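You operate a simulated robot arm through the tools that you are given. There is no shell and no other tool. Be economical: measure what you need, move in short steps, check, and stop when the job is done.

You are at the controls of a simulated robot arm. One attempt, no reset.

TASK
Wrap eight turns of wire on the 8 mm mandrel.
Fine: mandrel in the tester's round hole, display zeroed and wire clamped before the crank turns.

Only the result counts: the job must be done as asked and must still hold three seconds after the hand-in. Knocking over, shifting, dropping, spilling or breaking anything else fails it.

THE ROBOT
A 7-joint arm with a two-finger parallel gripper, fixed in place. Base frame: the origin is at the foot of the arm, x ahead of it, y to its left, z up; the work surface is at about z = 0.4. Lengths are in cm, angles in rad, forces in N, time in s.
With the tool pointing down near the work surface it reaches from about 22 to 58 cm from the base axis. Its first joint turns from -1.152 to 1.152 rad. Payload 2.5 kg.
The TCP is the grasp point between the finger pads, 2.3 cm short of the fingertips. In the tool frame z runs along the fingers and y along their closing line. Largest opening 9.4 cm; finger width 3.8, thickness 1; the body of the gripper, 5.4 by 9.6 cm, starts 3.9 cm behind the TCP.
Orientation is told as [roll, pitch, yaw] about the base's x, y, z axes, in that order, counted from this pose: with the fingers straight down and closing along the base's y, the tool's x points along the base's -x, its y along +y and its z along -z.

THE INTERFACE
- The arm moves only by the tool nudge_tool. Its argument "targets" is a list of rows, each a list of 3 entries, a list of its own where there are three numbers: the shift along the base's x, y, z in cm, then the turn, a rotation vector about the base's x, y, z in rad, then the finger opening in cm, from 0 to 9.4. In form: [[[dx, dy, dz], [rx, ry, rz], grip], ...]. A call has 1 to 20 rows; each row shifts and turns the commanded pose from where the row before left it. Rows are played at 5 a second. More than 5 cm and 0.15 rad between two rows, or a gripper value outside its range, and nothing of the call is played. A pose out of reach is approached as far as the arm can. The call stops where the force on the tool passes 40 N (or 10 N more than at its start, if that is more) or the arm is blocked; 0.2 s more then pass. Each finger travels about 10.8 cm/s and halts on what it meets, pressing with about 30 N; the grip force reading is that of the motor and also rises with nothing between the fingers. The clock runs only during rows and for 0.2 s after the last one: add rows that do not move to give the fingers time. The reply holds the time, the measured pose of the TCP, the force on the tool along the base axes, the opening and the grip force, in the units named above and with some noise, and new pictures: "views" is both (left out), scene, wrist or none.
- Cameras (640 x 400 px; columns grow to the right, rows downward): "scene" is fixed at [12.95, -41.25, 54.82]; the picture's right is [0.71, -0.70, 0.00], its down [-0.44, -0.44, -0.79] and it looks along [0.55, 0.56, -0.62] (base axes); focal length 316 px, centre (320, 200). "wrist" rides on the gripper at [-3.9, 0, -4.4] in the tool frame; the picture's right is [0.00, -1.00, 0.00], its down [0.97, 0.00, -0.24] and it looks along [0.24, 0.00, 0.97] (tool axes); focal length 218 px, centre (320, 200).
- probe_pixels(camera, pixels): for up to 12 pixels [column, row] of the newest picture of that camera ("zoom" is the newest enlarged one), the place [x, y, z] in the base frame of the surface seen there, good to about 0.2 cm, but the place of the scene camera against the robot may be out by one fixed shift of up to 1.8 cm in any direction. The clock stands still meanwhile.
- inspect(camera, box): a new picture of the part [left, top, right, bottom] of that camera's present view, enlarged. The clock stands still meanwhile.
- close_job(): hands the job in; it is judged then, once.

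Work in short steps. Measure before you move; look again where a grasp or a placing could have gone wrong, and mend it. You have 80 turns and 120 pictures in all, those below and enlarged ones among them. Open the gripper and draw the arm clear of the work before you hand the job in, unless the task says otherwise; then end with one line.

The tools are called after ">>>" as a command line: name --argument value ..., lists and objects as JSON in quotes. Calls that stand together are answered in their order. nudge_tool: Moves the arm, as the interface text tells. Its arguments: {"type":"object","properties":{"targets":{"type":"array","items":{"type":"array"}},"views":{"type":"string","enum":["both","scene","wrist","none"]}},"required":["targets"]} The other tools are called the same way: probe_pixels (camera, pixels) gives the place of the surface under pixels of a picture; inspect (camera, box) takes an enlarged picture of a part of a camera's view; close_job () hands the job in.

At the start:

```text
clock: 0.0
eef_pos: [38.55, -18.23, 33.48]
orientation: [-0.001, 0.001, 0.0]
contact_force: [-0.3, 0.2, 0.9]
finger_gap: 9.4
finger_force: 0.0
```

scene: 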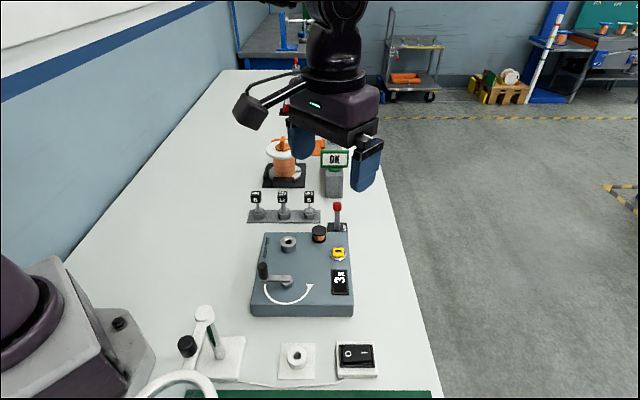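
wrist: 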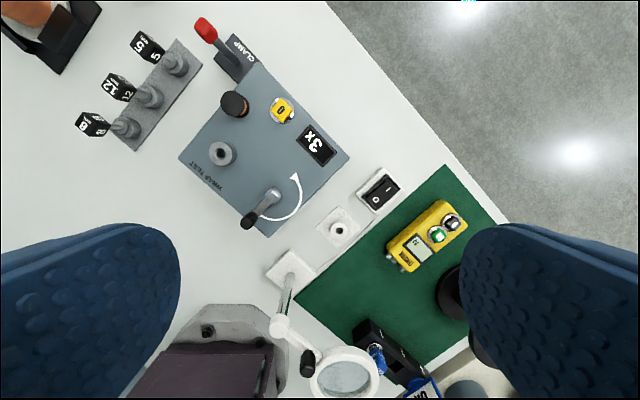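

The pictures show a tester with a crank, a round socket, a yellow button, a 3x label, a mandrel rack and a red clamp lever. I'll enlarge both views to read the labels.

>>> inspect --camera "scene" --box '[230, 120, 390, 220]'

>>> inspect --camera "scene" --box '[230, 220, 390, 320]'

>>> inspect --camera "wrist" --box '[60, 10, 220, 150]'

>>> inspect --camera "wrist" --box '[170, 60, 360, 240]'

>>> inspect --camera "wrist" --box '[320, 160, 500, 290]'

```text
4.00 times, centred on (310, 170) of scene
```

zoom: 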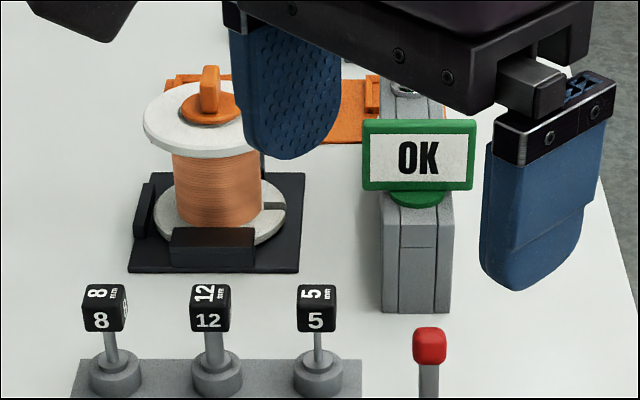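

```text
4.00 times, centred on (310, 270) of scene
```

zoom: 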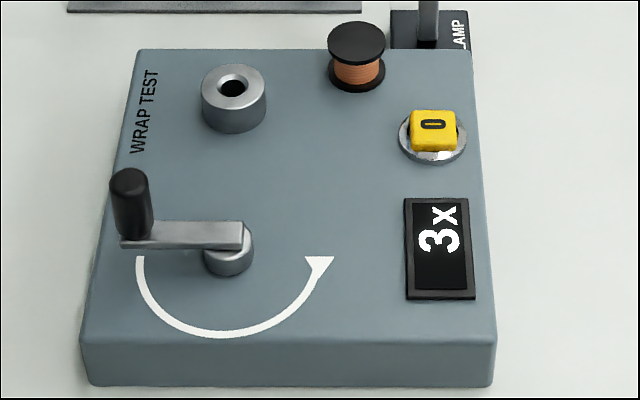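

```text
2.86 times, centred on (140, 80) of wrist
```

zoom: 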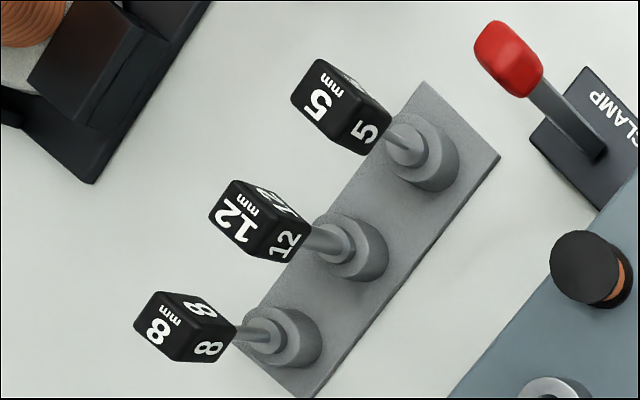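

```text
2.22 times, centred on (265, 150) of wrist
```

zoom: 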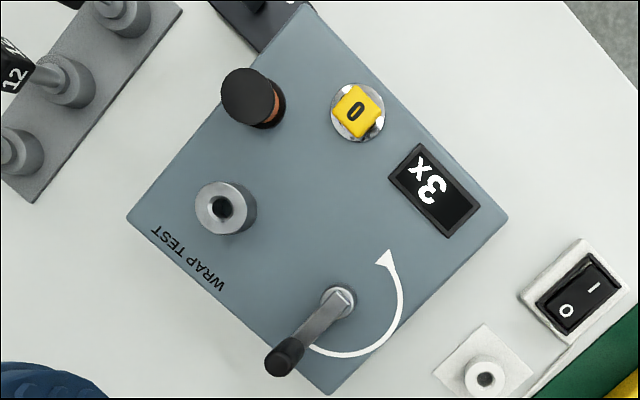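

```text
3.08 times, centred on (410, 225) of wrist
```

zoom: 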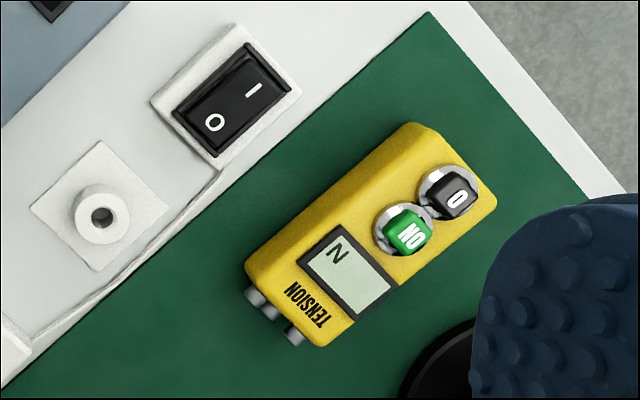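

Labels are clear now: 8 mm is the rack's left-end mandrel, the display reads 3x, "0" is the zero button, and the crank arrow runs counterclockwise. I'll measure the key points with the wrist camera.

>>> probe_pixels --camera "wrist" --pixels '[[82, 121], [97, 116], [126, 128], [118, 86], [205, 27], [228, 56], [221, 153], [235, 103], [282, 109], [250, 219], [272, 195], [315, 145]]'

>>> probe_pixels --camera "scene" --pixels '[[256, 196], [283, 196], [309, 196], [337, 206], [336, 222], [288, 241], [319, 229], [338, 251], [263, 266], [287, 281], [258, 214], [345, 232]]'

```text
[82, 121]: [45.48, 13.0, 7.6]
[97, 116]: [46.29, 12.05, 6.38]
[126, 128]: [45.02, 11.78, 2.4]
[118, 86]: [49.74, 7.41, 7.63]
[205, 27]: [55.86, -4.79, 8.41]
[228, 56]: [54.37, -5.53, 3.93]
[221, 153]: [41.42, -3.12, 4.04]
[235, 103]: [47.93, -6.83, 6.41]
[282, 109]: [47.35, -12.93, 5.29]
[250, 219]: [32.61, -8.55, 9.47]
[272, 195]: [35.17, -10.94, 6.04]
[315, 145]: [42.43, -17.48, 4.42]
```

```text
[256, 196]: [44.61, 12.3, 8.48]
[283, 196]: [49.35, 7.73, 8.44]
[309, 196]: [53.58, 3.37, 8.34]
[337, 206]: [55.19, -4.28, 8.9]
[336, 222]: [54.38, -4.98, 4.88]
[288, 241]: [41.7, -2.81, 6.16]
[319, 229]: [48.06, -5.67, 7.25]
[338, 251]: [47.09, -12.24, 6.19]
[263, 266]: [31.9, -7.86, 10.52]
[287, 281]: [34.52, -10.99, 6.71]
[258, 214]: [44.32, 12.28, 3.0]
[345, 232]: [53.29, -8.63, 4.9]
```

The 8 mm mandrel's cube is near (45.3, 12.6, 7.5), with faces turned 45°. I'll move above it with a yaw of -0.785 at a safe height.

>>> nudge_tool --targets '[[[0.65, 3.06, -1.2], [0, 0, -0.0785], 9.4], [[0.65, 3.06, -1.2], [0, 0, -0.0785], 9.4], [[0.65, 3.06, -1.2], [0, 0, -0.0785], 9.4], [[0.65, 3.06, -1.2], [0, 0, -0.0785], 9.4], [[0.65, 3.06, -1.2], [0, 0, -0.0785], 9.4], [[0.65, 3.06, -1.2], [0, 0, -0.0785], 9.4], [[0.65, 3.06, -1.2], [0, 0, -0.0785], 9.4], [[0.65, 3.06, -1.2], [0, 0, -0.0785], 9.4], [[0.65, 3.06, -1.2], [0, 0, -0.0785], 9.4], [[0.65, 3.06, -1.2], [0, 0, -0.0785], 9.4], [[0, 0, 0], [0, 0, 0], 6]]'

```text
clock: 2.4
eef_pos: [45.25, 12.36, 21.54]
orientation: [-0.001, 0.001, -0.787]
contact_force: [-0.8, -0.8, 0.0]
finger_gap: 6.0
finger_force: 0.0
```

scene: 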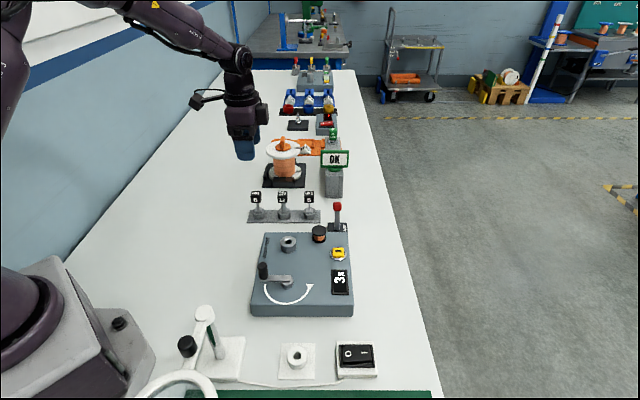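
wrist: 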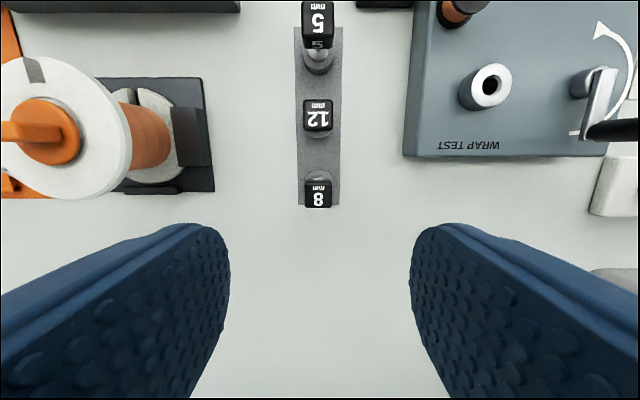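

The wrist view shows the 8 mm cube at (318,193), aligned with the gripper. I'll measure the cube, socket, crank and rack.

>>> probe_pixels --camera "wrist" --pixels '[[308, 182], [328, 182], [308, 204], [328, 204], [318, 195], [318, 172], [318, 112], [490, 86], [476, 84], [505, 84], [490, 70], [300, 200]]'

>>> inspect --camera "wrist" --box '[270, 80, 370, 220]'

```text
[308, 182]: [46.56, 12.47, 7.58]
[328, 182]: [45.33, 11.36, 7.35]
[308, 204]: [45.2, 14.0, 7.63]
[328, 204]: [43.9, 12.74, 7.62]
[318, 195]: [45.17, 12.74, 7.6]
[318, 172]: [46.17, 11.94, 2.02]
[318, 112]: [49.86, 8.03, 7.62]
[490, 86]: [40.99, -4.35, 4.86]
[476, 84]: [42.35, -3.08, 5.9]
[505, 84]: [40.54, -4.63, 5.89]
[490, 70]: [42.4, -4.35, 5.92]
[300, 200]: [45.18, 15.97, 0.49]
```

```text
2.86 times, centred on (320, 150) of wrist
```

zoom: 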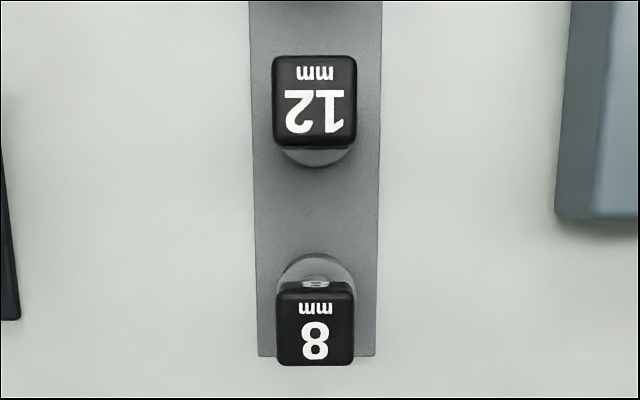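

The cube centre is about (45.25, 12.6), top at z = 7.6. I'll descend to TCP z ≈ 6.9 and close on it.

>>> nudge_tool --targets '[[[0, 0.2, -4], [0, 0, 0], 5], [[0, 0, -4], [0, 0, 0], 5], [[0, 0, -3], [0, 0, 0], 5], [[0, 0, -2], [0, 0, 0], 5], [[0, 0, -1.6], [0, 0, 0], 5], [[0, 0, 0], [0, 0, 0], 5]]'

```text
clock: 3.8
eef_pos: [44.9, 12.64, 6.99]
orientation: [0.002, 0.0, -0.786]
contact_force: [0.9, -0.6, 1.0]
finger_gap: 5.02
finger_force: 0.0
```

scene: 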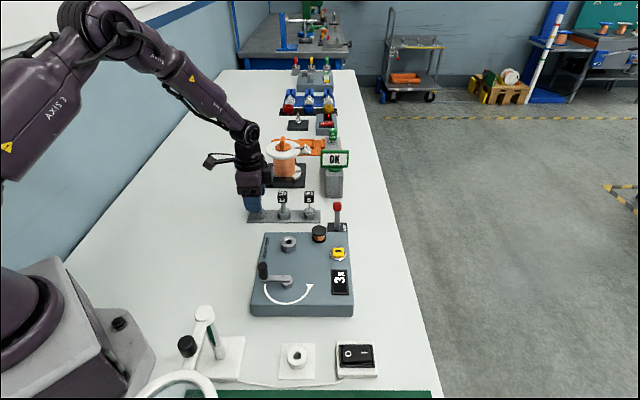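
wrist: 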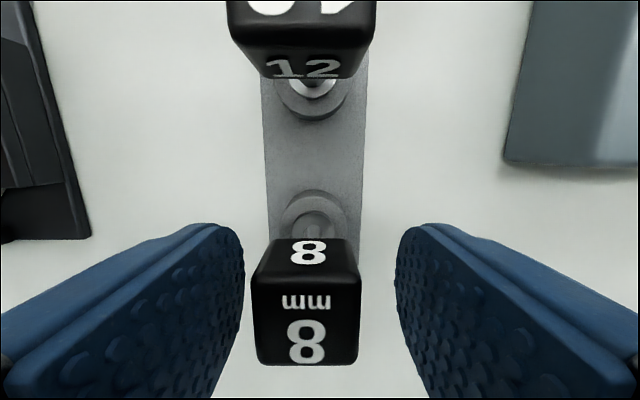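

The cube sits ~0.25 cm toward the left finger (column 306 against 320). I'll correct that, then close.

>>> nudge_tool --targets '[[[0.2, 0.18, 0], [0, 0, 0], 5], [[0, 0, 0], [0, 0, 0], 3], [[0, 0, 0], [0, 0, 0], 1], [[0, 0, 0], [0, 0, 0], 1], [[0, 0, 0], [0, 0, 0], 1]]' --views "wrist"

```text
clock: 5.0
eef_pos: [45.16, 12.83, 6.94]
orientation: [0.0, -0.001, -0.786]
contact_force: [-0.6, -0.1, -0.2]
finger_gap: 2.31
finger_force: 30.3
```

wrist: 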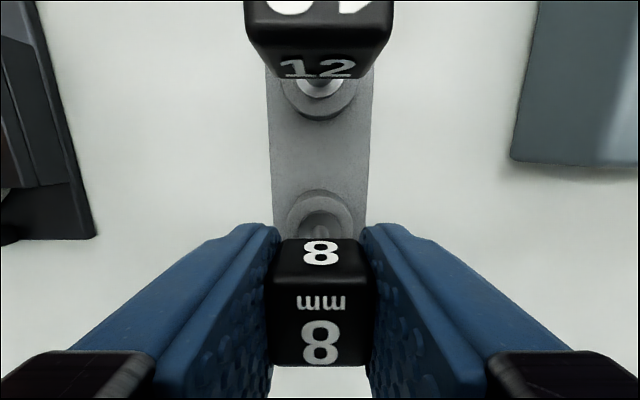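

The cube is gripped (gap 2.31, 30 N). I'll lift straight up 12 cm and look.

>>> nudge_tool --targets '[[[0, 0, 1], [0, 0, 0], 1], [[0, 0, 2], [0, 0, 0], 1], [[0, 0, 3], [0, 0, 0], 1], [[0, 0, 3], [0, 0, 0], 1], [[0, 0, 3], [0, 0, 0], 1], [[0, 0, 0], [0, 0, 0], 1]]'

>>> inspect --camera "scene" --box '[200, 110, 360, 230]'

```text
clock: 6.4
eef_pos: [45.29, 12.77, 18.78]
orientation: [0.0, 0.001, -0.785]
contact_force: [0.7, 0.1, -0.2]
finger_gap: 2.36
finger_force: 30.3
```

scene: 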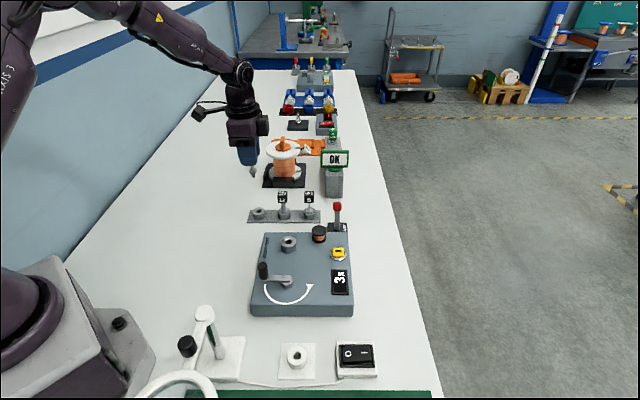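
wrist: 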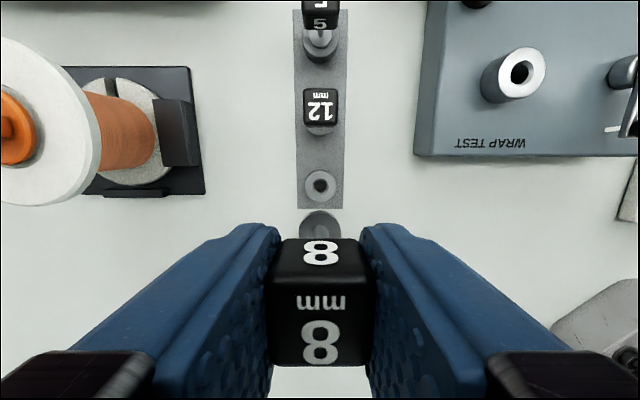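

```text
3.33 times, centred on (280, 170) of scene
```

zoom: 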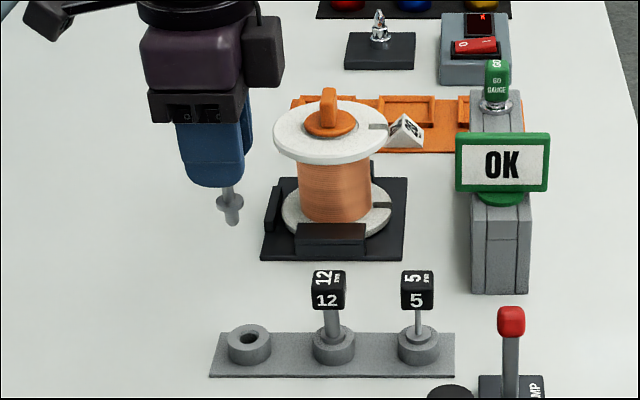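

Mandrel lifted cleanly; it has a collar and plug. The seated TCP height in the rack was 6.94, so I'll measure the rim heights of the empty rack holder (321,184) and tester socket (522,72).

>>> probe_pixels --camera "wrist" --pixels '[[309, 184], [333, 184], [321, 172], [321, 197], [321, 185], [504, 74], [541, 70], [522, 53], [523, 92], [521, 73], [320, 225]]'

>>> inspect --camera "wrist" --box '[460, 20, 580, 120]'

>>> inspect --camera "wrist" --box '[280, 150, 360, 250]'

```text
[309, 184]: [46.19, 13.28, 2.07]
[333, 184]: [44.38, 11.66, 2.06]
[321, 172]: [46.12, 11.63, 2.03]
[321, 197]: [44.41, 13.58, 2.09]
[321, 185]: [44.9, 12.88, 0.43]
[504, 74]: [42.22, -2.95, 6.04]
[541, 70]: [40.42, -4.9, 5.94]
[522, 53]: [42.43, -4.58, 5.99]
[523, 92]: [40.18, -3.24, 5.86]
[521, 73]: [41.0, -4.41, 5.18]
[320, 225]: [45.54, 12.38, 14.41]
```

```text
4.00 times, centred on (520, 70) of wrist
```

zoom: 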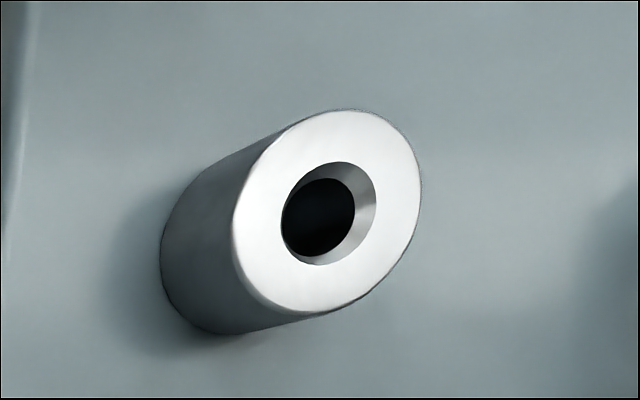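

```text
4.00 times, centred on (320, 200) of wrist
```

zoom: 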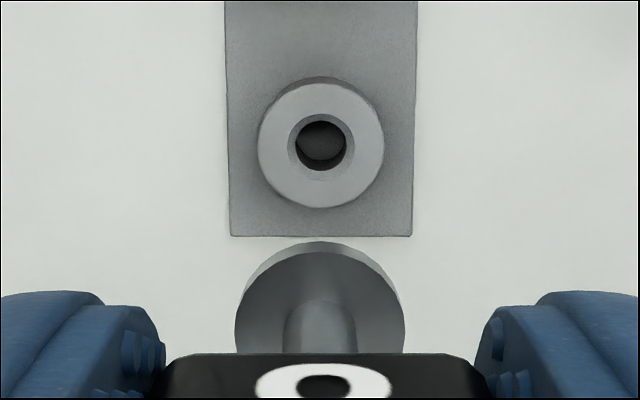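

Rack rim z = 2.06 and tester rim z ≈ 5.95 at centre (41.4, -3.8), so the seated TCP height should be ≈ 10.85. I'll move above the socket at z ≈ 16 and check alignment.

>>> nudge_tool --targets '[[[-0.79, -3.3, 0], [0, 0, 0], 1], [[-0.79, -3.3, 0], [0, 0, 0], 1], [[-0.79, -3.3, 0], [0, 0, 0], 1], [[-0.79, -3.3, 0], [0, 0, 0], 1], [[-0.79, -3.3, 0], [0, 0, 0], 1], [[0, 0, -2.5], [0, 0, 0], 1], [[0, 0, 0], [0, 0, 0], 1]]'

>>> inspect --camera "wrist" --box '[250, 130, 390, 250]'

>>> inspect --camera "scene" --box '[230, 140, 350, 270]'

```text
clock: 8.0
eef_pos: [41.61, -3.6, 16.18]
orientation: [0.0, 0.0, -0.785]
contact_force: [-0.7, -0.2, -0.5]
finger_gap: 2.35
finger_force: 30.2
```

scene: 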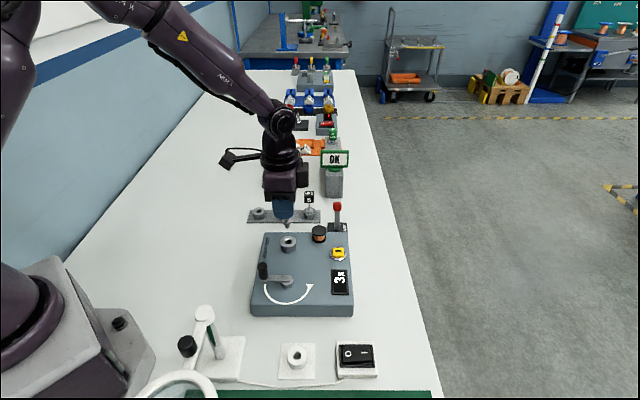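
wrist: 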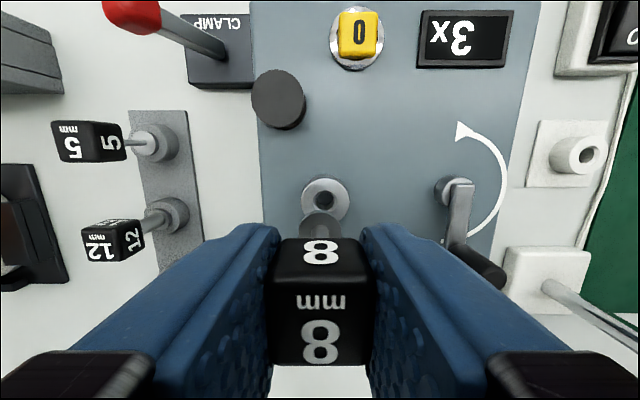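

```text
3.33 times, centred on (320, 190) of wrist
```

zoom: 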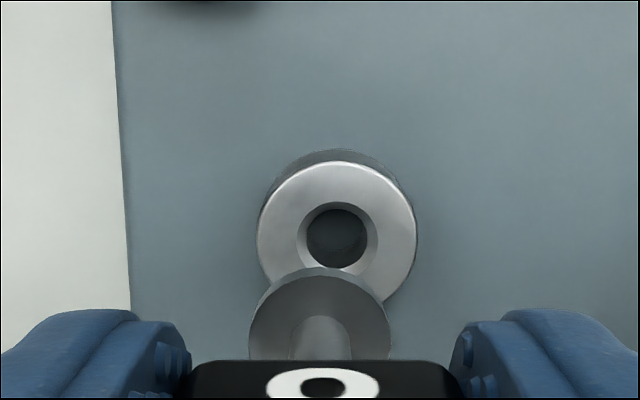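

```text
3.08 times, centred on (290, 205) of scene
```

zoom: 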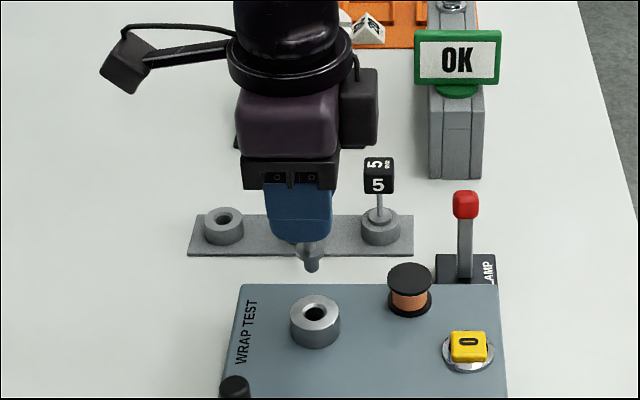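

The socket lies about 0.35 cm toward tool -y from the mandrel axis (ring column ~325 against collar 320). I'll shift by (-0.25,-0.25), descend to z ≈ 13.2 and recheck.

>>> nudge_tool --targets '[[[-0.25, -0.25, -1.5], [0, 0, 0], 1], [[0, 0, -1.4], [0, 0, 0], 1], [[0, 0, 0], [0, 0, 0], 1]]' --views "none"

>>> inspect --camera "wrist" --box '[280, 170, 360, 250]'

>>> inspect --camera "scene" --box '[250, 200, 330, 260]'

```text
clock: 8.8
eef_pos: [41.19, -4.03, 13.22]
orientation: [-0.001, 0.0, -0.785]
contact_force: [-0.4, 0.7, -0.4]
finger_gap: 2.32
finger_force: 30.3
```

```text
5.00 times, centred on (320, 210) of wrist
```

zoom: 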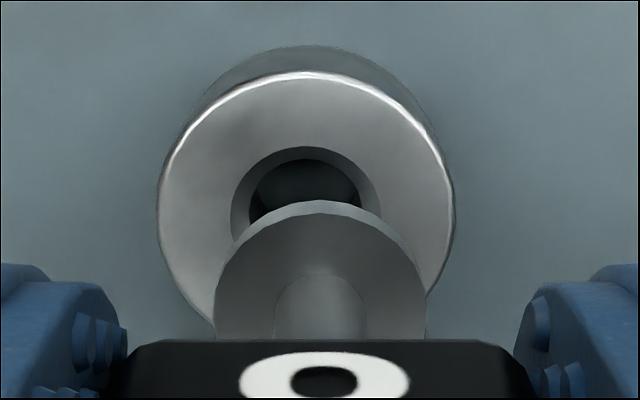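

```text
6.67 times, centred on (290, 230) of scene
```

zoom: 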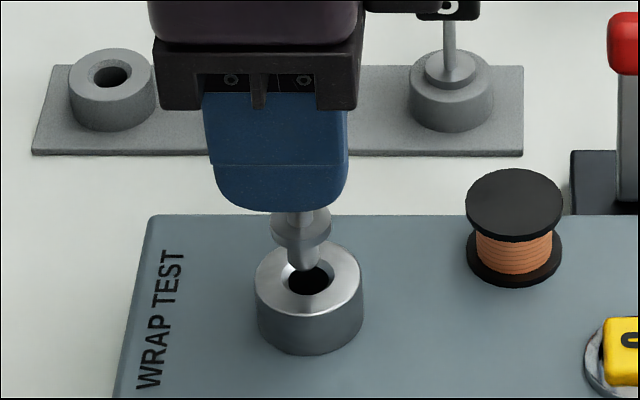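

The socket is now ~0.15 cm toward tool +y (ring col 306 vs collar 320) and slightly right in the scene view. I'll correct by (+0.16, +0.05) and lower in.

>>> nudge_tool --targets '[[[0.16, 0.05, 0], [0, 0, 0], 1], [[0, 0, -0.6], [0, 0, 0], 1], [[0, 0, -0.6], [0, 0, 0], 1], [[0, 0, -0.6], [0, 0, 0], 1], [[0, 0, -0.4], [0, 0, 0], 1], [[0, 0, 0], [0, 0, 0], 1]]' --views "none"

>>> inspect --camera "scene" --box '[250, 200, 330, 260]'

```text
clock: 10.2
eef_pos: [41.36, -3.93, 11.18]
orientation: [-0.001, -0.002, -0.785]
contact_force: [1.0, -0.3, -0.1]
finger_gap: 2.33
finger_force: 30.6
```

```text
6.67 times, centred on (290, 230) of scene
```

zoom: 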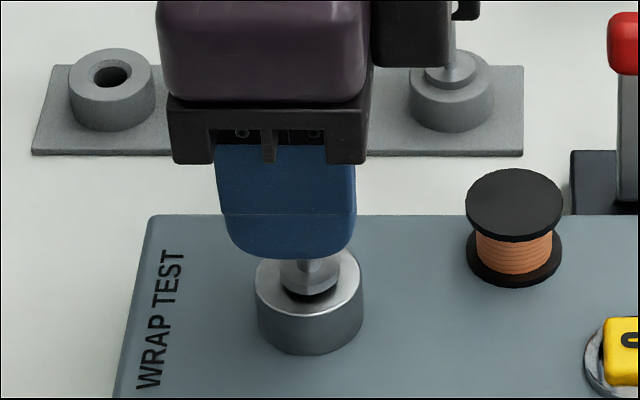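

The plug is in the hole with a small gap left and no side force. I'll lower the last 0.4 cm in fine steps.

>>> nudge_tool --targets '[[[0, 0, -0.2], [0, 0, 0], 1], [[0, 0, -0.15], [0, 0, 0], 1], [[0, 0, -0.1], [0, 0, 0], 1], [[0, 0, 0], [0, 0, 0], 1]]' --views "none"

>>> inspect --camera "scene" --box '[250, 200, 330, 260]'

```text
clock: 11.2
eef_pos: [41.31, -3.82, 10.75]
orientation: [0.0, -0.001, -0.785]
contact_force: [-6.5, 2.1, 21.6]
finger_gap: 2.35
finger_force: 30.0
```

```text
6.67 times, centred on (290, 230) of scene
```

zoom: 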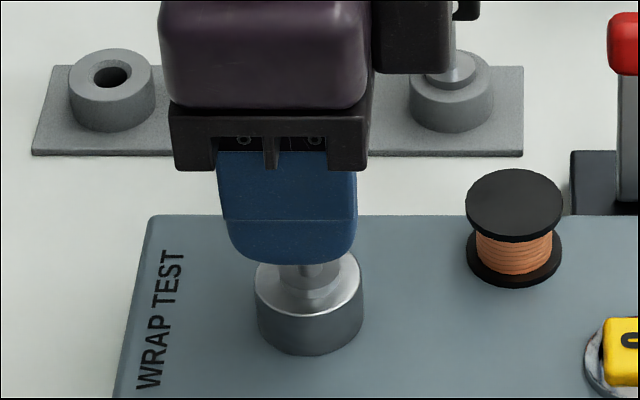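

The collar rests on the rim (21.6 N upward). I'll release and rise straight up.

>>> nudge_tool --targets '[[[0, 0, 0.1], [0, 0, 0], 3.5], [[0, 0, 0], [0, 0, 0], 5], [[0, 0, 0], [0, 0, 0], 5], [[0, 0, 3], [0, 0, 0], 5], [[0, 0, 4], [0, 0, 0], 5], [[0, 0, 4], [0, 0, 0], 5], [[0, 0, 0], [0, 0, 0], 5]]'

>>> inspect --camera "scene" --box '[250, 190, 370, 300]'

```text
clock: 12.8
eef_pos: [41.21, -4.05, 22.1]
orientation: [-0.001, 0.001, -0.786]
contact_force: [0.2, -0.8, 0.0]
finger_gap: 5.01
finger_force: 0.0
```

scene: 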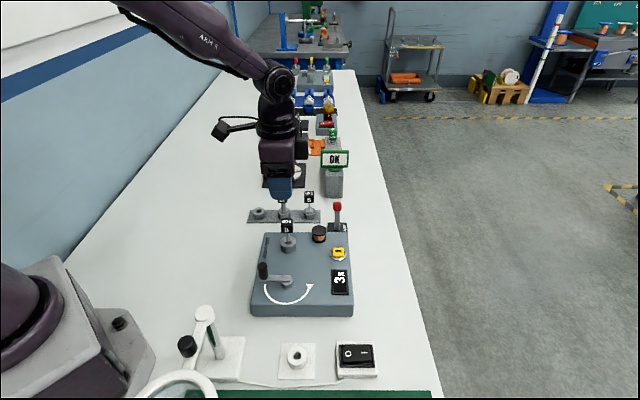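
wrist: 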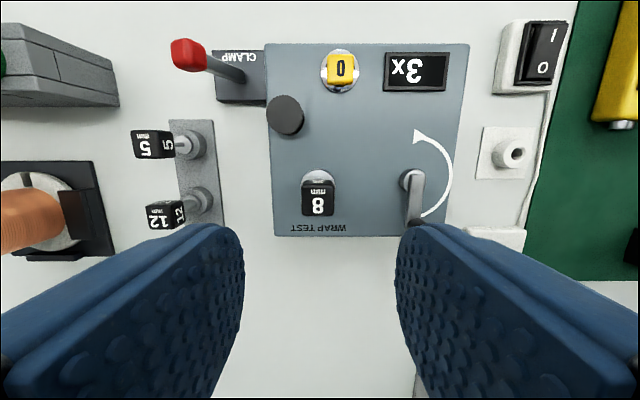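

```text
3.64 times, centred on (310, 245) of scene
```

zoom: 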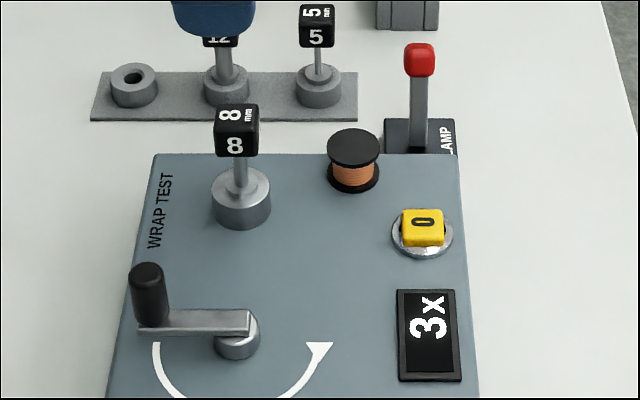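

The 8 mm mandrel stands seated and upright. Next is the zero button at (343,67); I'll measure it with the clamp lever and crank.

>>> probe_pixels --camera "wrist" --pixels '[[333, 58], [352, 58], [333, 80], [352, 80], [342, 69], [326, 75], [188, 55], [205, 60], [240, 75], [262, 55], [286, 108], [412, 180]]'

>>> inspect --camera "wrist" --box '[150, 20, 290, 130]'

>>> inspect --camera "scene" --box '[310, 190, 370, 240]'

```text
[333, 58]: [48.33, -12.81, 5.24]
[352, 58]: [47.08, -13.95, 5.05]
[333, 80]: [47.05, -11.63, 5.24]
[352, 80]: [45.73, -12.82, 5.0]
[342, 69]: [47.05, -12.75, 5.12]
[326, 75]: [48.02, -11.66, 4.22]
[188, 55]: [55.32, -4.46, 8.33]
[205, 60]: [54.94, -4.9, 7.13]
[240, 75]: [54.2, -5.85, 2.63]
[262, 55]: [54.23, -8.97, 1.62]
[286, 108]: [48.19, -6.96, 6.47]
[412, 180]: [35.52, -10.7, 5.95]
```

```text
3.64 times, centred on (220, 75) of wrist
```

zoom: 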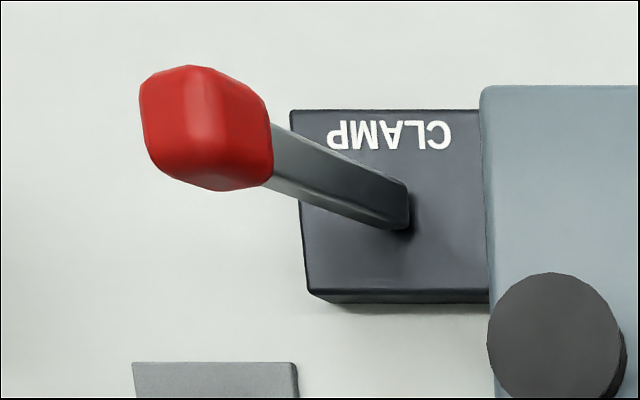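

```text
8.00 times, centred on (340, 215) of scene
```

zoom: 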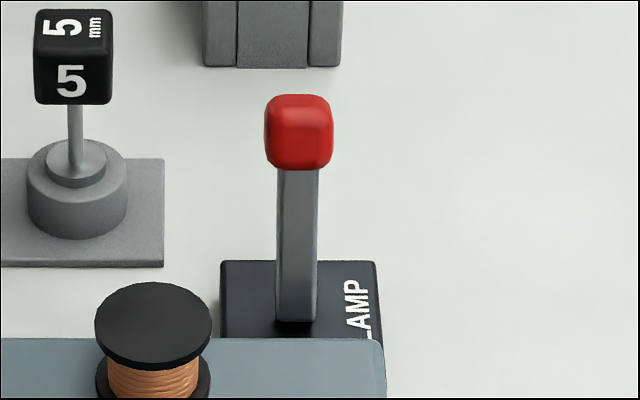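

The button cap is centred at about (47.05, -12.8) with its top at z ≈ 5.15. I'll close the fingers and hover over it with tips ~2.5 cm above.

>>> nudge_tool --targets '[[[1.95, -2.9, 0], [0, 0, 0], 2], [[1.95, -2.9, 0], [0, 0, 0], 0], [[1.95, -2.95, 0], [0, 0, 0], 0], [[0, 0, -4], [0, 0, 0], 0], [[0, 0, -4], [0, 0, 0], 0], [[0, 0, -4], [0, 0, 0], 0], [[0, 0, 0], [0, 0, 0], 0]]'

>>> inspect --camera "scene" --box '[290, 190, 370, 300]'

```text
clock: 14.4
eef_pos: [47.13, -12.64, 9.97]
orientation: [0.001, 0.0, -0.787]
contact_force: [-0.2, -0.1, -0.2]
finger_gap: 0.01
finger_force: 30.2
```

scene: 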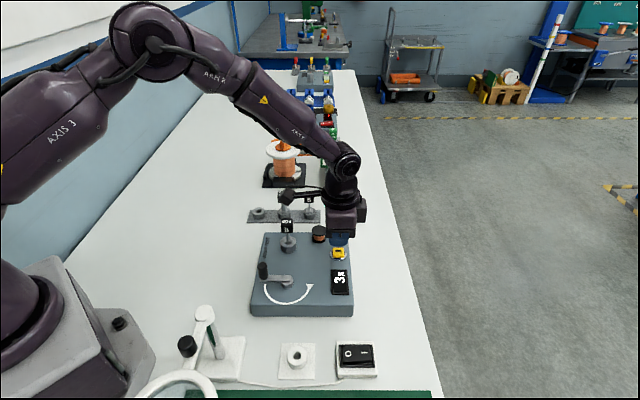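
wrist: 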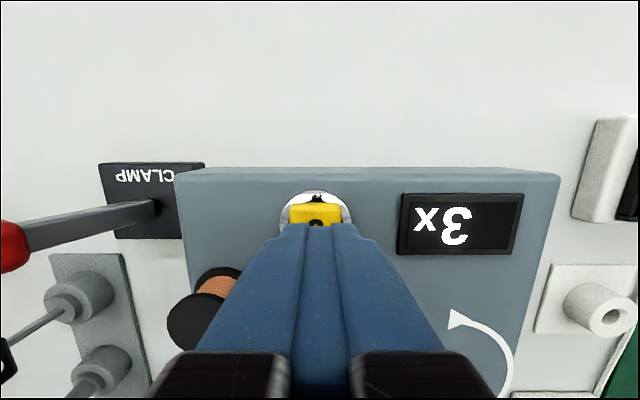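

```text
3.64 times, centred on (330, 245) of scene
```

zoom: 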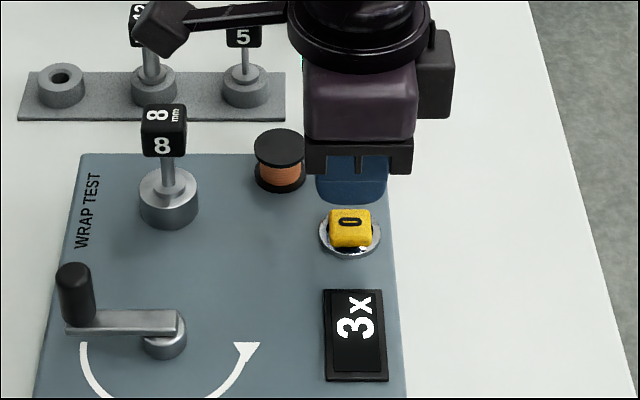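

The closed tips are lined up with the cap (column 316 vs 320). I'll press down in small steps.

>>> nudge_tool --targets '[[[0.05, 0.05, -2], [0, 0, 0], 0], [[0, 0, -0.4], [0, 0, 0], 0], [[0, 0, -0.2], [0, 0, 0], 0], [[0, 0, -0.2], [0, 0, 0], 0], [[0, 0, 0], [0, 0, 0], 0]]' --views "wrist"

```text
clock: 15.6
eef_pos: [47.12, -12.58, 7.11]
orientation: [0.001, -0.001, -0.786]
contact_force: [2.3, 1.3, 2.2]
finger_gap: 0.0
finger_force: 29.3
```

wrist: 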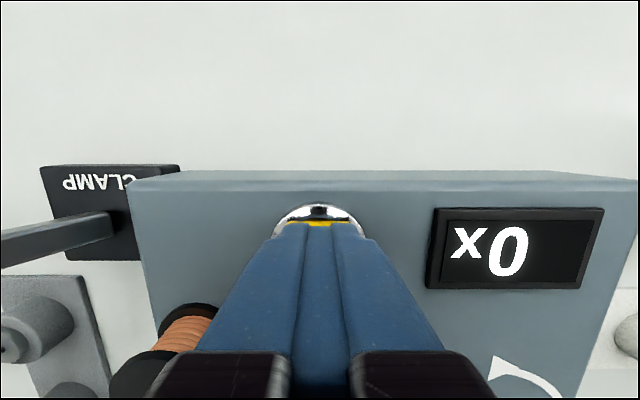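

The display now reads 0x. I'll rise and move toward the clamp lever, staying high, then look at it from above.

>>> nudge_tool --targets '[[[0, 0, 2], [0, 0, 0], 0], [[0, 0, 4], [0, 0, 0], 0], [[0, 0, 4], [0, 0, 0], 1], [[2.0, 2.0, 0], [0, 0, 0], 3], [[2.0, 2.0, 0], [0, 0, 0], 5], [[2.0, 2.0, 0], [0, 0, 0], 5], [[1.4, 1.6, 0], [0, 0, 0], 5], [[0, 0, 0], [0, 0, 0], 5]]'

>>> inspect --camera "scene" --box '[250, 190, 370, 300]'

```text
clock: 17.4
eef_pos: [54.42, -4.88, 16.91]
orientation: [0.001, 0.0, -0.784]
contact_force: [-0.1, 0.1, 0.2]
finger_gap: 5.0
finger_force: 0.1
```

scene: 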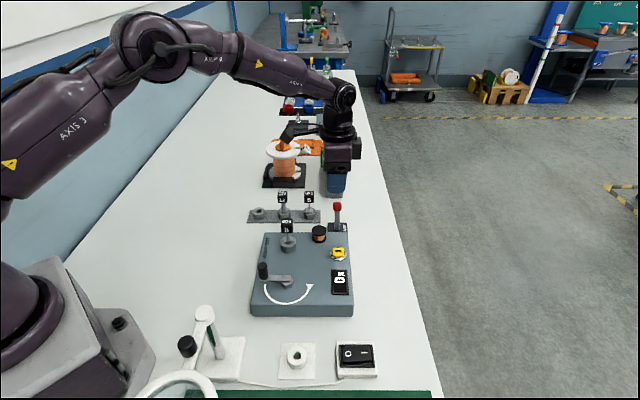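
wrist: 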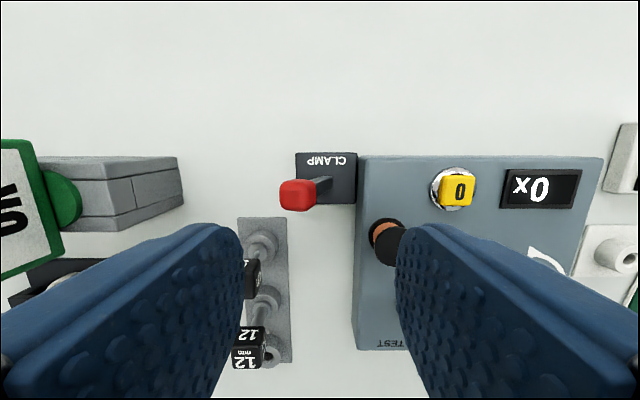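

```text
3.64 times, centred on (310, 245) of scene
```

zoom: 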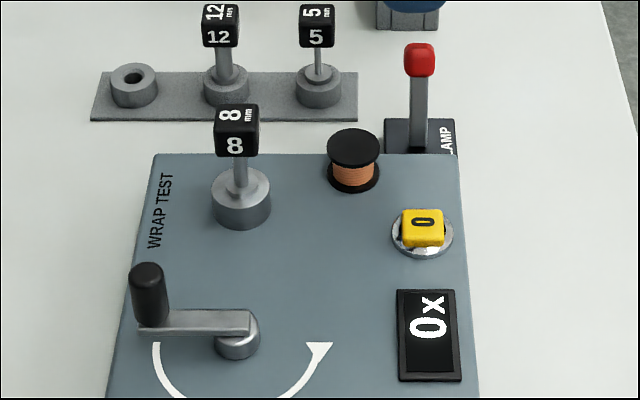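

>>> probe_pixels --camera "wrist" --pixels '[[298, 190], [285, 195], [310, 188], [300, 206], [325, 186], [300, 158], [352, 158], [352, 198], [15, 195], [150, 170], [60, 160], [390, 225]]'

>>> inspect --camera "wrist" --box '[260, 130, 380, 230]'

```text
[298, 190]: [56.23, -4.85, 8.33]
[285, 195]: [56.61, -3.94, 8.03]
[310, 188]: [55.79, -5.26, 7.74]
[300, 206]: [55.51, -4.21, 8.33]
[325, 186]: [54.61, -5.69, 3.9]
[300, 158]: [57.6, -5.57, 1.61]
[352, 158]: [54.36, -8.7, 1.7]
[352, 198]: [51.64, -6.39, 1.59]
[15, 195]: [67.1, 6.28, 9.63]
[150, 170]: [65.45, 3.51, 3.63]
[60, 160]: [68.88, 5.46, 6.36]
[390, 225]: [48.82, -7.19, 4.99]
```

```text
4.00 times, centred on (320, 180) of wrist
```

zoom: 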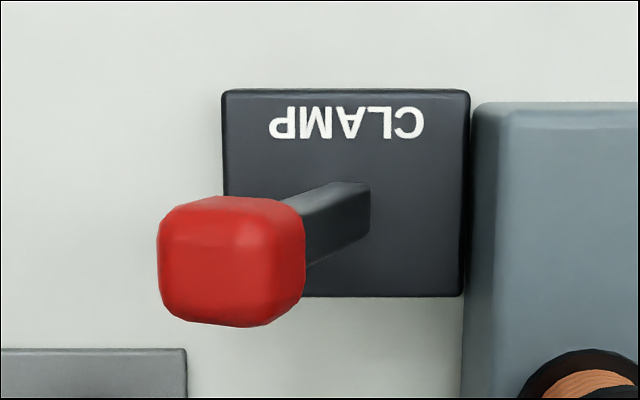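

The lever pivots near (54.3, -6.1) and its head at (55.9, -4.5, 8.3) leans away from the tester, so it must be thrown toward the tester. I'll straddle the head first.

>>> nudge_tool --targets '[[[1.4, 0.35, 0], [0, 0, 0], 5], [[0, 0, -3], [0, 0, 0], 5], [[0, 0, -3], [0, 0, 0], 5], [[0, 0, -2], [0, 0, 0], 5], [[0, 0, 0], [0, 0, 0], 5]]'

```text
clock: 18.6
eef_pos: [55.99, -4.51, 8.93]
orientation: [0.001, 0.0, -0.785]
contact_force: [0.2, 0.2, 0.6]
finger_gap: 5.01
finger_force: 0.0
```

scene: 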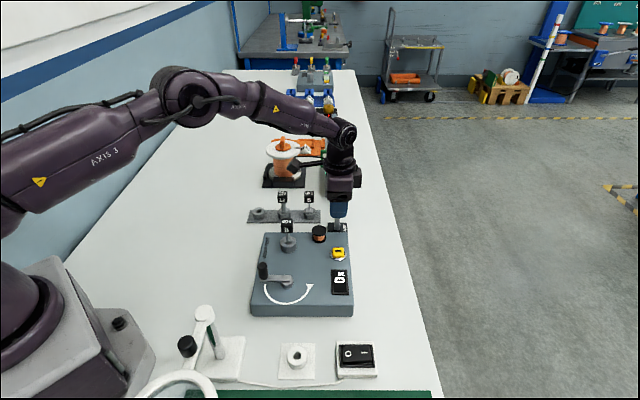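
wrist: 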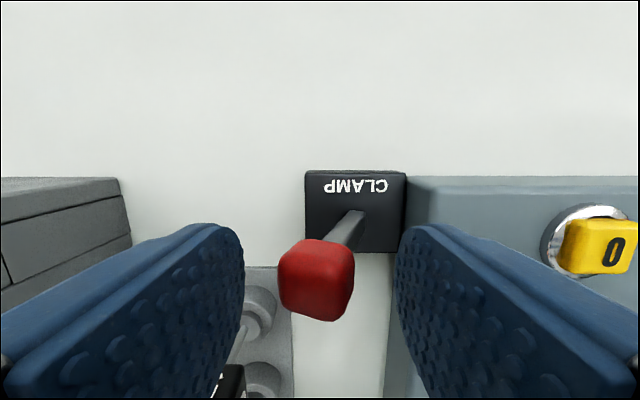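

The head sits between the fingers (column 317). I'll narrow the gap to 2.6 and drag toward the tester.

>>> nudge_tool --targets '[[[0, 0, 0], [0, 0, 0], 2.6], [[0, 0, 0], [0, 0, 0], 2.6], [[-0.5, -0.5, 0.1], [0, 0, 0], 2.6], [[-0.5, -0.5, 0.1], [0, 0, 0], 2.6], [[-0.5, -0.5, 0.1], [0, 0, 0], 2.6], [[-0.5, -0.5, 0], [0, 0, 0], 2.6], [[-0.5, -0.5, 0], [0, 0, 0], 2.6], [[-0.4, -0.4, 0], [0, 0, 0], 2.6], [[0, 0, 0], [0, 0, 0], 2.6]]'

```text
clock: 20.6
eef_pos: [53.15, -7.5, 9.41]
orientation: [0.001, 0.0, -0.785]
contact_force: [4.2, 4.3, 1.4]
finger_gap: 2.86
finger_force: 2.7
```

scene: 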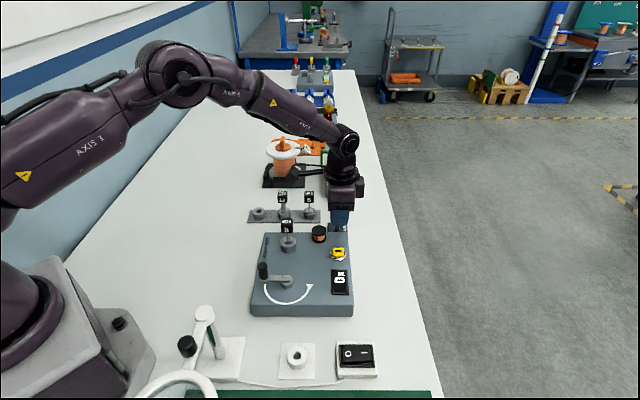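
wrist: 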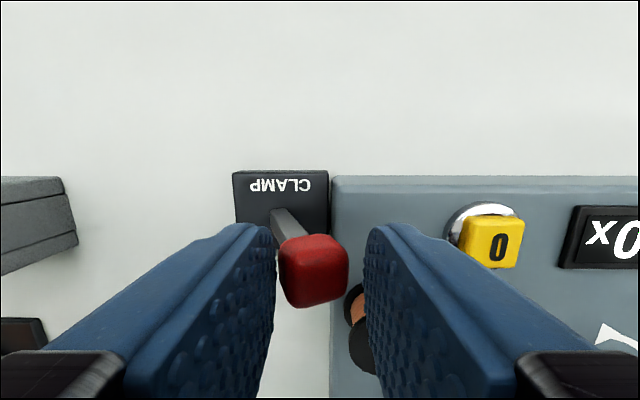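

The lever follows and now leans toward the tester with ~6 N drag. I'll continue in small steps until it stops.

>>> nudge_tool --targets '[[[-0.3, -0.3, 0], [0, 0, 0], 2.6], [[-0.3, -0.3, 0], [0, 0, 0], 2.6], [[-0.3, -0.3, 0], [0, 0, 0], 2.6], [[0, 0, 0], [0, 0, 0], 2.6]]'

```text
clock: 21.6
eef_pos: [52.67, -8.03, 9.56]
orientation: [0.013, -0.002, -0.782]
contact_force: [24.3, 20.7, 4.4]
finger_gap: 4.02
finger_force: 16.1
```

scene: 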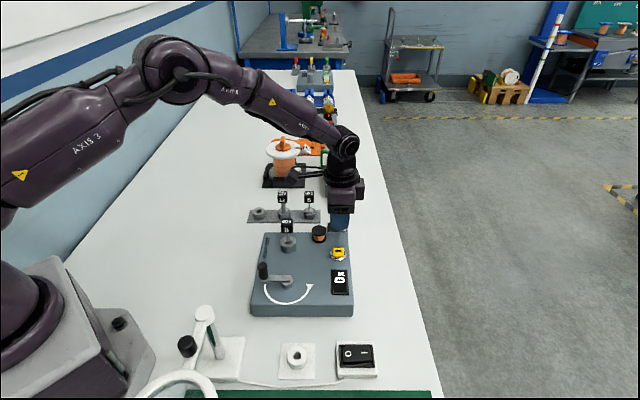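
wrist: 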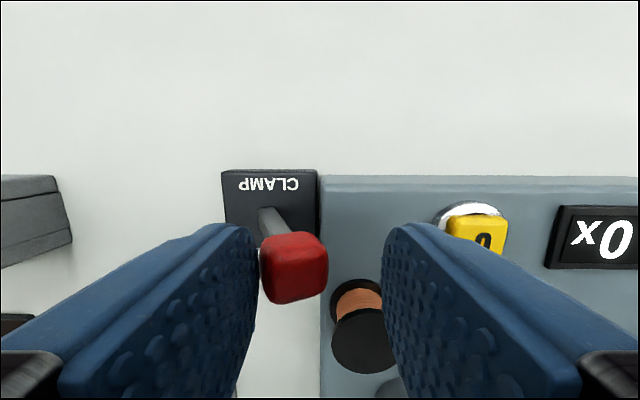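

The force jumped to 32 N with the head no longer moving: it is at its end stop. I'll back off, rise and verify the lever stays.

>>> nudge_tool --targets '[[[0.5, 0.5, 0], [0, 0, 0], 4.5], [[0, 0, 0], [0, 0, 0], 4.5], [[0, 0, 3], [0, 0, 0], 4.5], [[0, 0, 4], [0, 0, 0], 4.5], [[-1, -1, 3], [0, 0, 0], 4.5], [[-3, -1, 0], [0, 0, 0], 4.5], [[-3, -1, 0], [0, 0, 0], 4.5], [[-2, 0, 0], [0, 0, 0], 4.5], [[0, 0, 0], [0, 0, 0], 4.5]]'

>>> inspect --camera "scene" --box '[240, 190, 370, 320]'

```text
clock: 23.6
eef_pos: [43.66, -10.95, 19.3]
orientation: [-0.001, 0.001, -0.785]
contact_force: [-0.3, -0.1, 0.2]
finger_gap: 4.49
finger_force: 0.0
```

scene: 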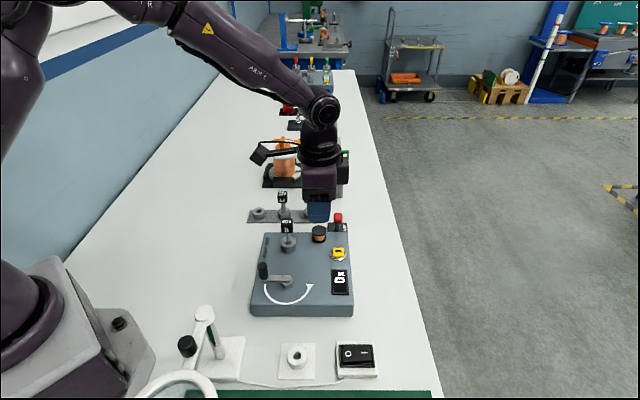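
wrist: 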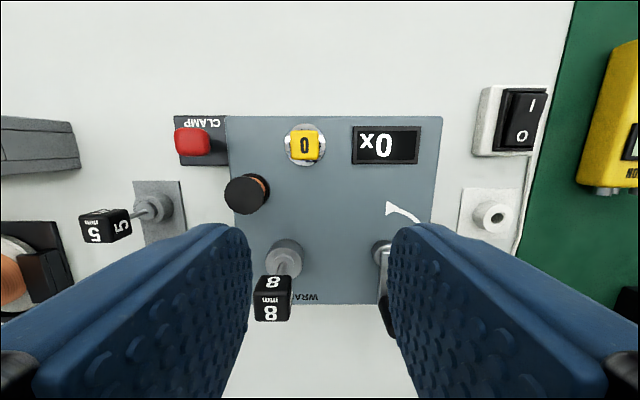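

```text
3.08 times, centred on (305, 255) of scene
```

zoom: 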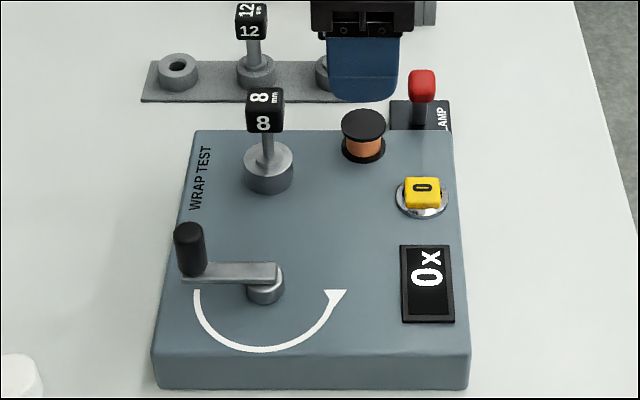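

The lever stays leaning toward the tester, the display shows 0x and the mandrel stands. I'll move over the crank with fingers wide open to measure hub and knob.

>>> nudge_tool --targets '[[[-3, 0.3, 0], [0, 0, 0], 6], [[-3, 0.3, 0], [0, 0, 0], 8], [[-3, 0.4, 0], [0, 0, 0], 9.4], [[0, 0, 0], [0, 0, 0], 9.4], [[0, 0, 0], [0, 0, 0], 9.4]]' --views "wrist"

>>> inspect --camera "wrist" --box '[240, 130, 400, 250]'

```text
clock: 24.8
eef_pos: [34.52, -9.93, 19.52]
orientation: [-0.002, 0.001, -0.786]
contact_force: [-0.4, 0.7, 0.1]
finger_gap: 9.4
finger_force: 0.0
```

wrist: 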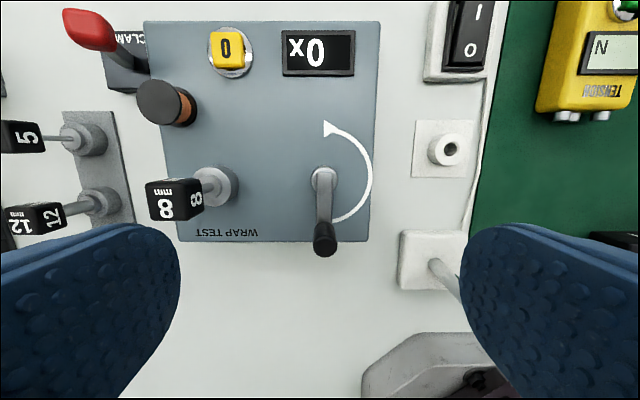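

```text
3.33 times, centred on (320, 190) of wrist
```

zoom: 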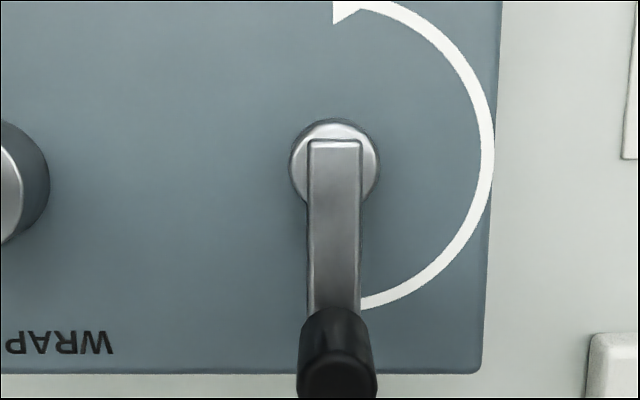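

Hub is near (324,179) and knob top near (325,244); the arrow is counterclockwise from above. I'll probe points to fix hub centre, radius and heights.

>>> probe_pixels --camera "wrist" --pixels '[[324, 180], [324, 167], [313, 182], [335, 182], [324, 210], [324, 235], [325, 245], [325, 250], [317, 244], [333, 244], [325, 225], [371, 180]]'

>>> probe_pixels --camera "scene" --pixels '[[263, 264], [263, 268], [263, 275], [287, 283], [275, 281]]'

>>> inspect --camera "scene" --box '[245, 250, 325, 310]'

```text
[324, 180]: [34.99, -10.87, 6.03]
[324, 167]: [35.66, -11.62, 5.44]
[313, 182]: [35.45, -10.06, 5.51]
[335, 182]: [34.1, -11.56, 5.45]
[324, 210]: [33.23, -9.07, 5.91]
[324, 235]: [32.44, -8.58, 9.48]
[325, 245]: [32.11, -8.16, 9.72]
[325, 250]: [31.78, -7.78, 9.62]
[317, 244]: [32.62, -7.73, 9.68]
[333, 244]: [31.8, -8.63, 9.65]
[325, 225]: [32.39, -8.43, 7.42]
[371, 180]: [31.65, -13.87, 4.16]
```

```text
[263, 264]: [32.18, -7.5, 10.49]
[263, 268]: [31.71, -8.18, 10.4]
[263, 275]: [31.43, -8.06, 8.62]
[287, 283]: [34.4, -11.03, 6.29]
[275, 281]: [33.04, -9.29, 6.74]
```

```text
6.67 times, centred on (285, 280) of scene
```

zoom: 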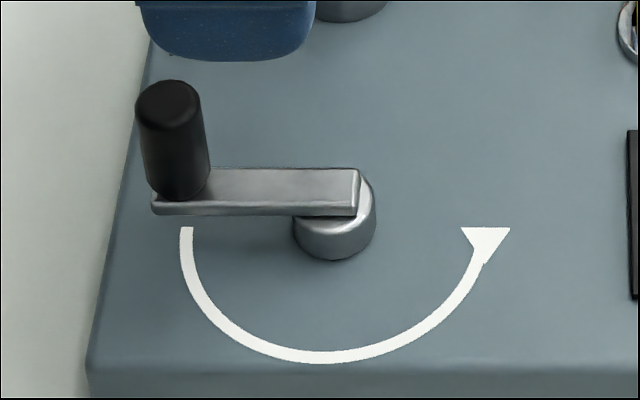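

Hub ≈ (35.0, -10.95), knob ≈ (32.15, -8.15, top 9.65), radius ≈ 4.0. The magnifier lamp stands near the crank's sweep, so I'll check its place and height.

>>> probe_pixels --camera "scene" --pixels '[[205, 312], [208, 330], [187, 346], [218, 355], [205, 318], [240, 342], [180, 375], [212, 385], [296, 352]]'

>>> inspect --camera "scene" --box '[130, 290, 290, 400]'

```text
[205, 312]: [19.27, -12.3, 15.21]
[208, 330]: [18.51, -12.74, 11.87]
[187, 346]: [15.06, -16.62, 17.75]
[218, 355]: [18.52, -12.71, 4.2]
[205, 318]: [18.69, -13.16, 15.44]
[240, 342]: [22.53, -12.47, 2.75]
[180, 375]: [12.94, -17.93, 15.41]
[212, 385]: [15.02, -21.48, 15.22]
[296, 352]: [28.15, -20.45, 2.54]
```

```text
3.64 times, centred on (210, 345) of scene
```

zoom: 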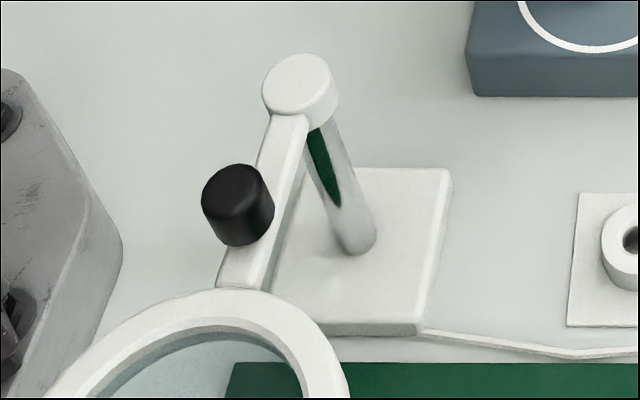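

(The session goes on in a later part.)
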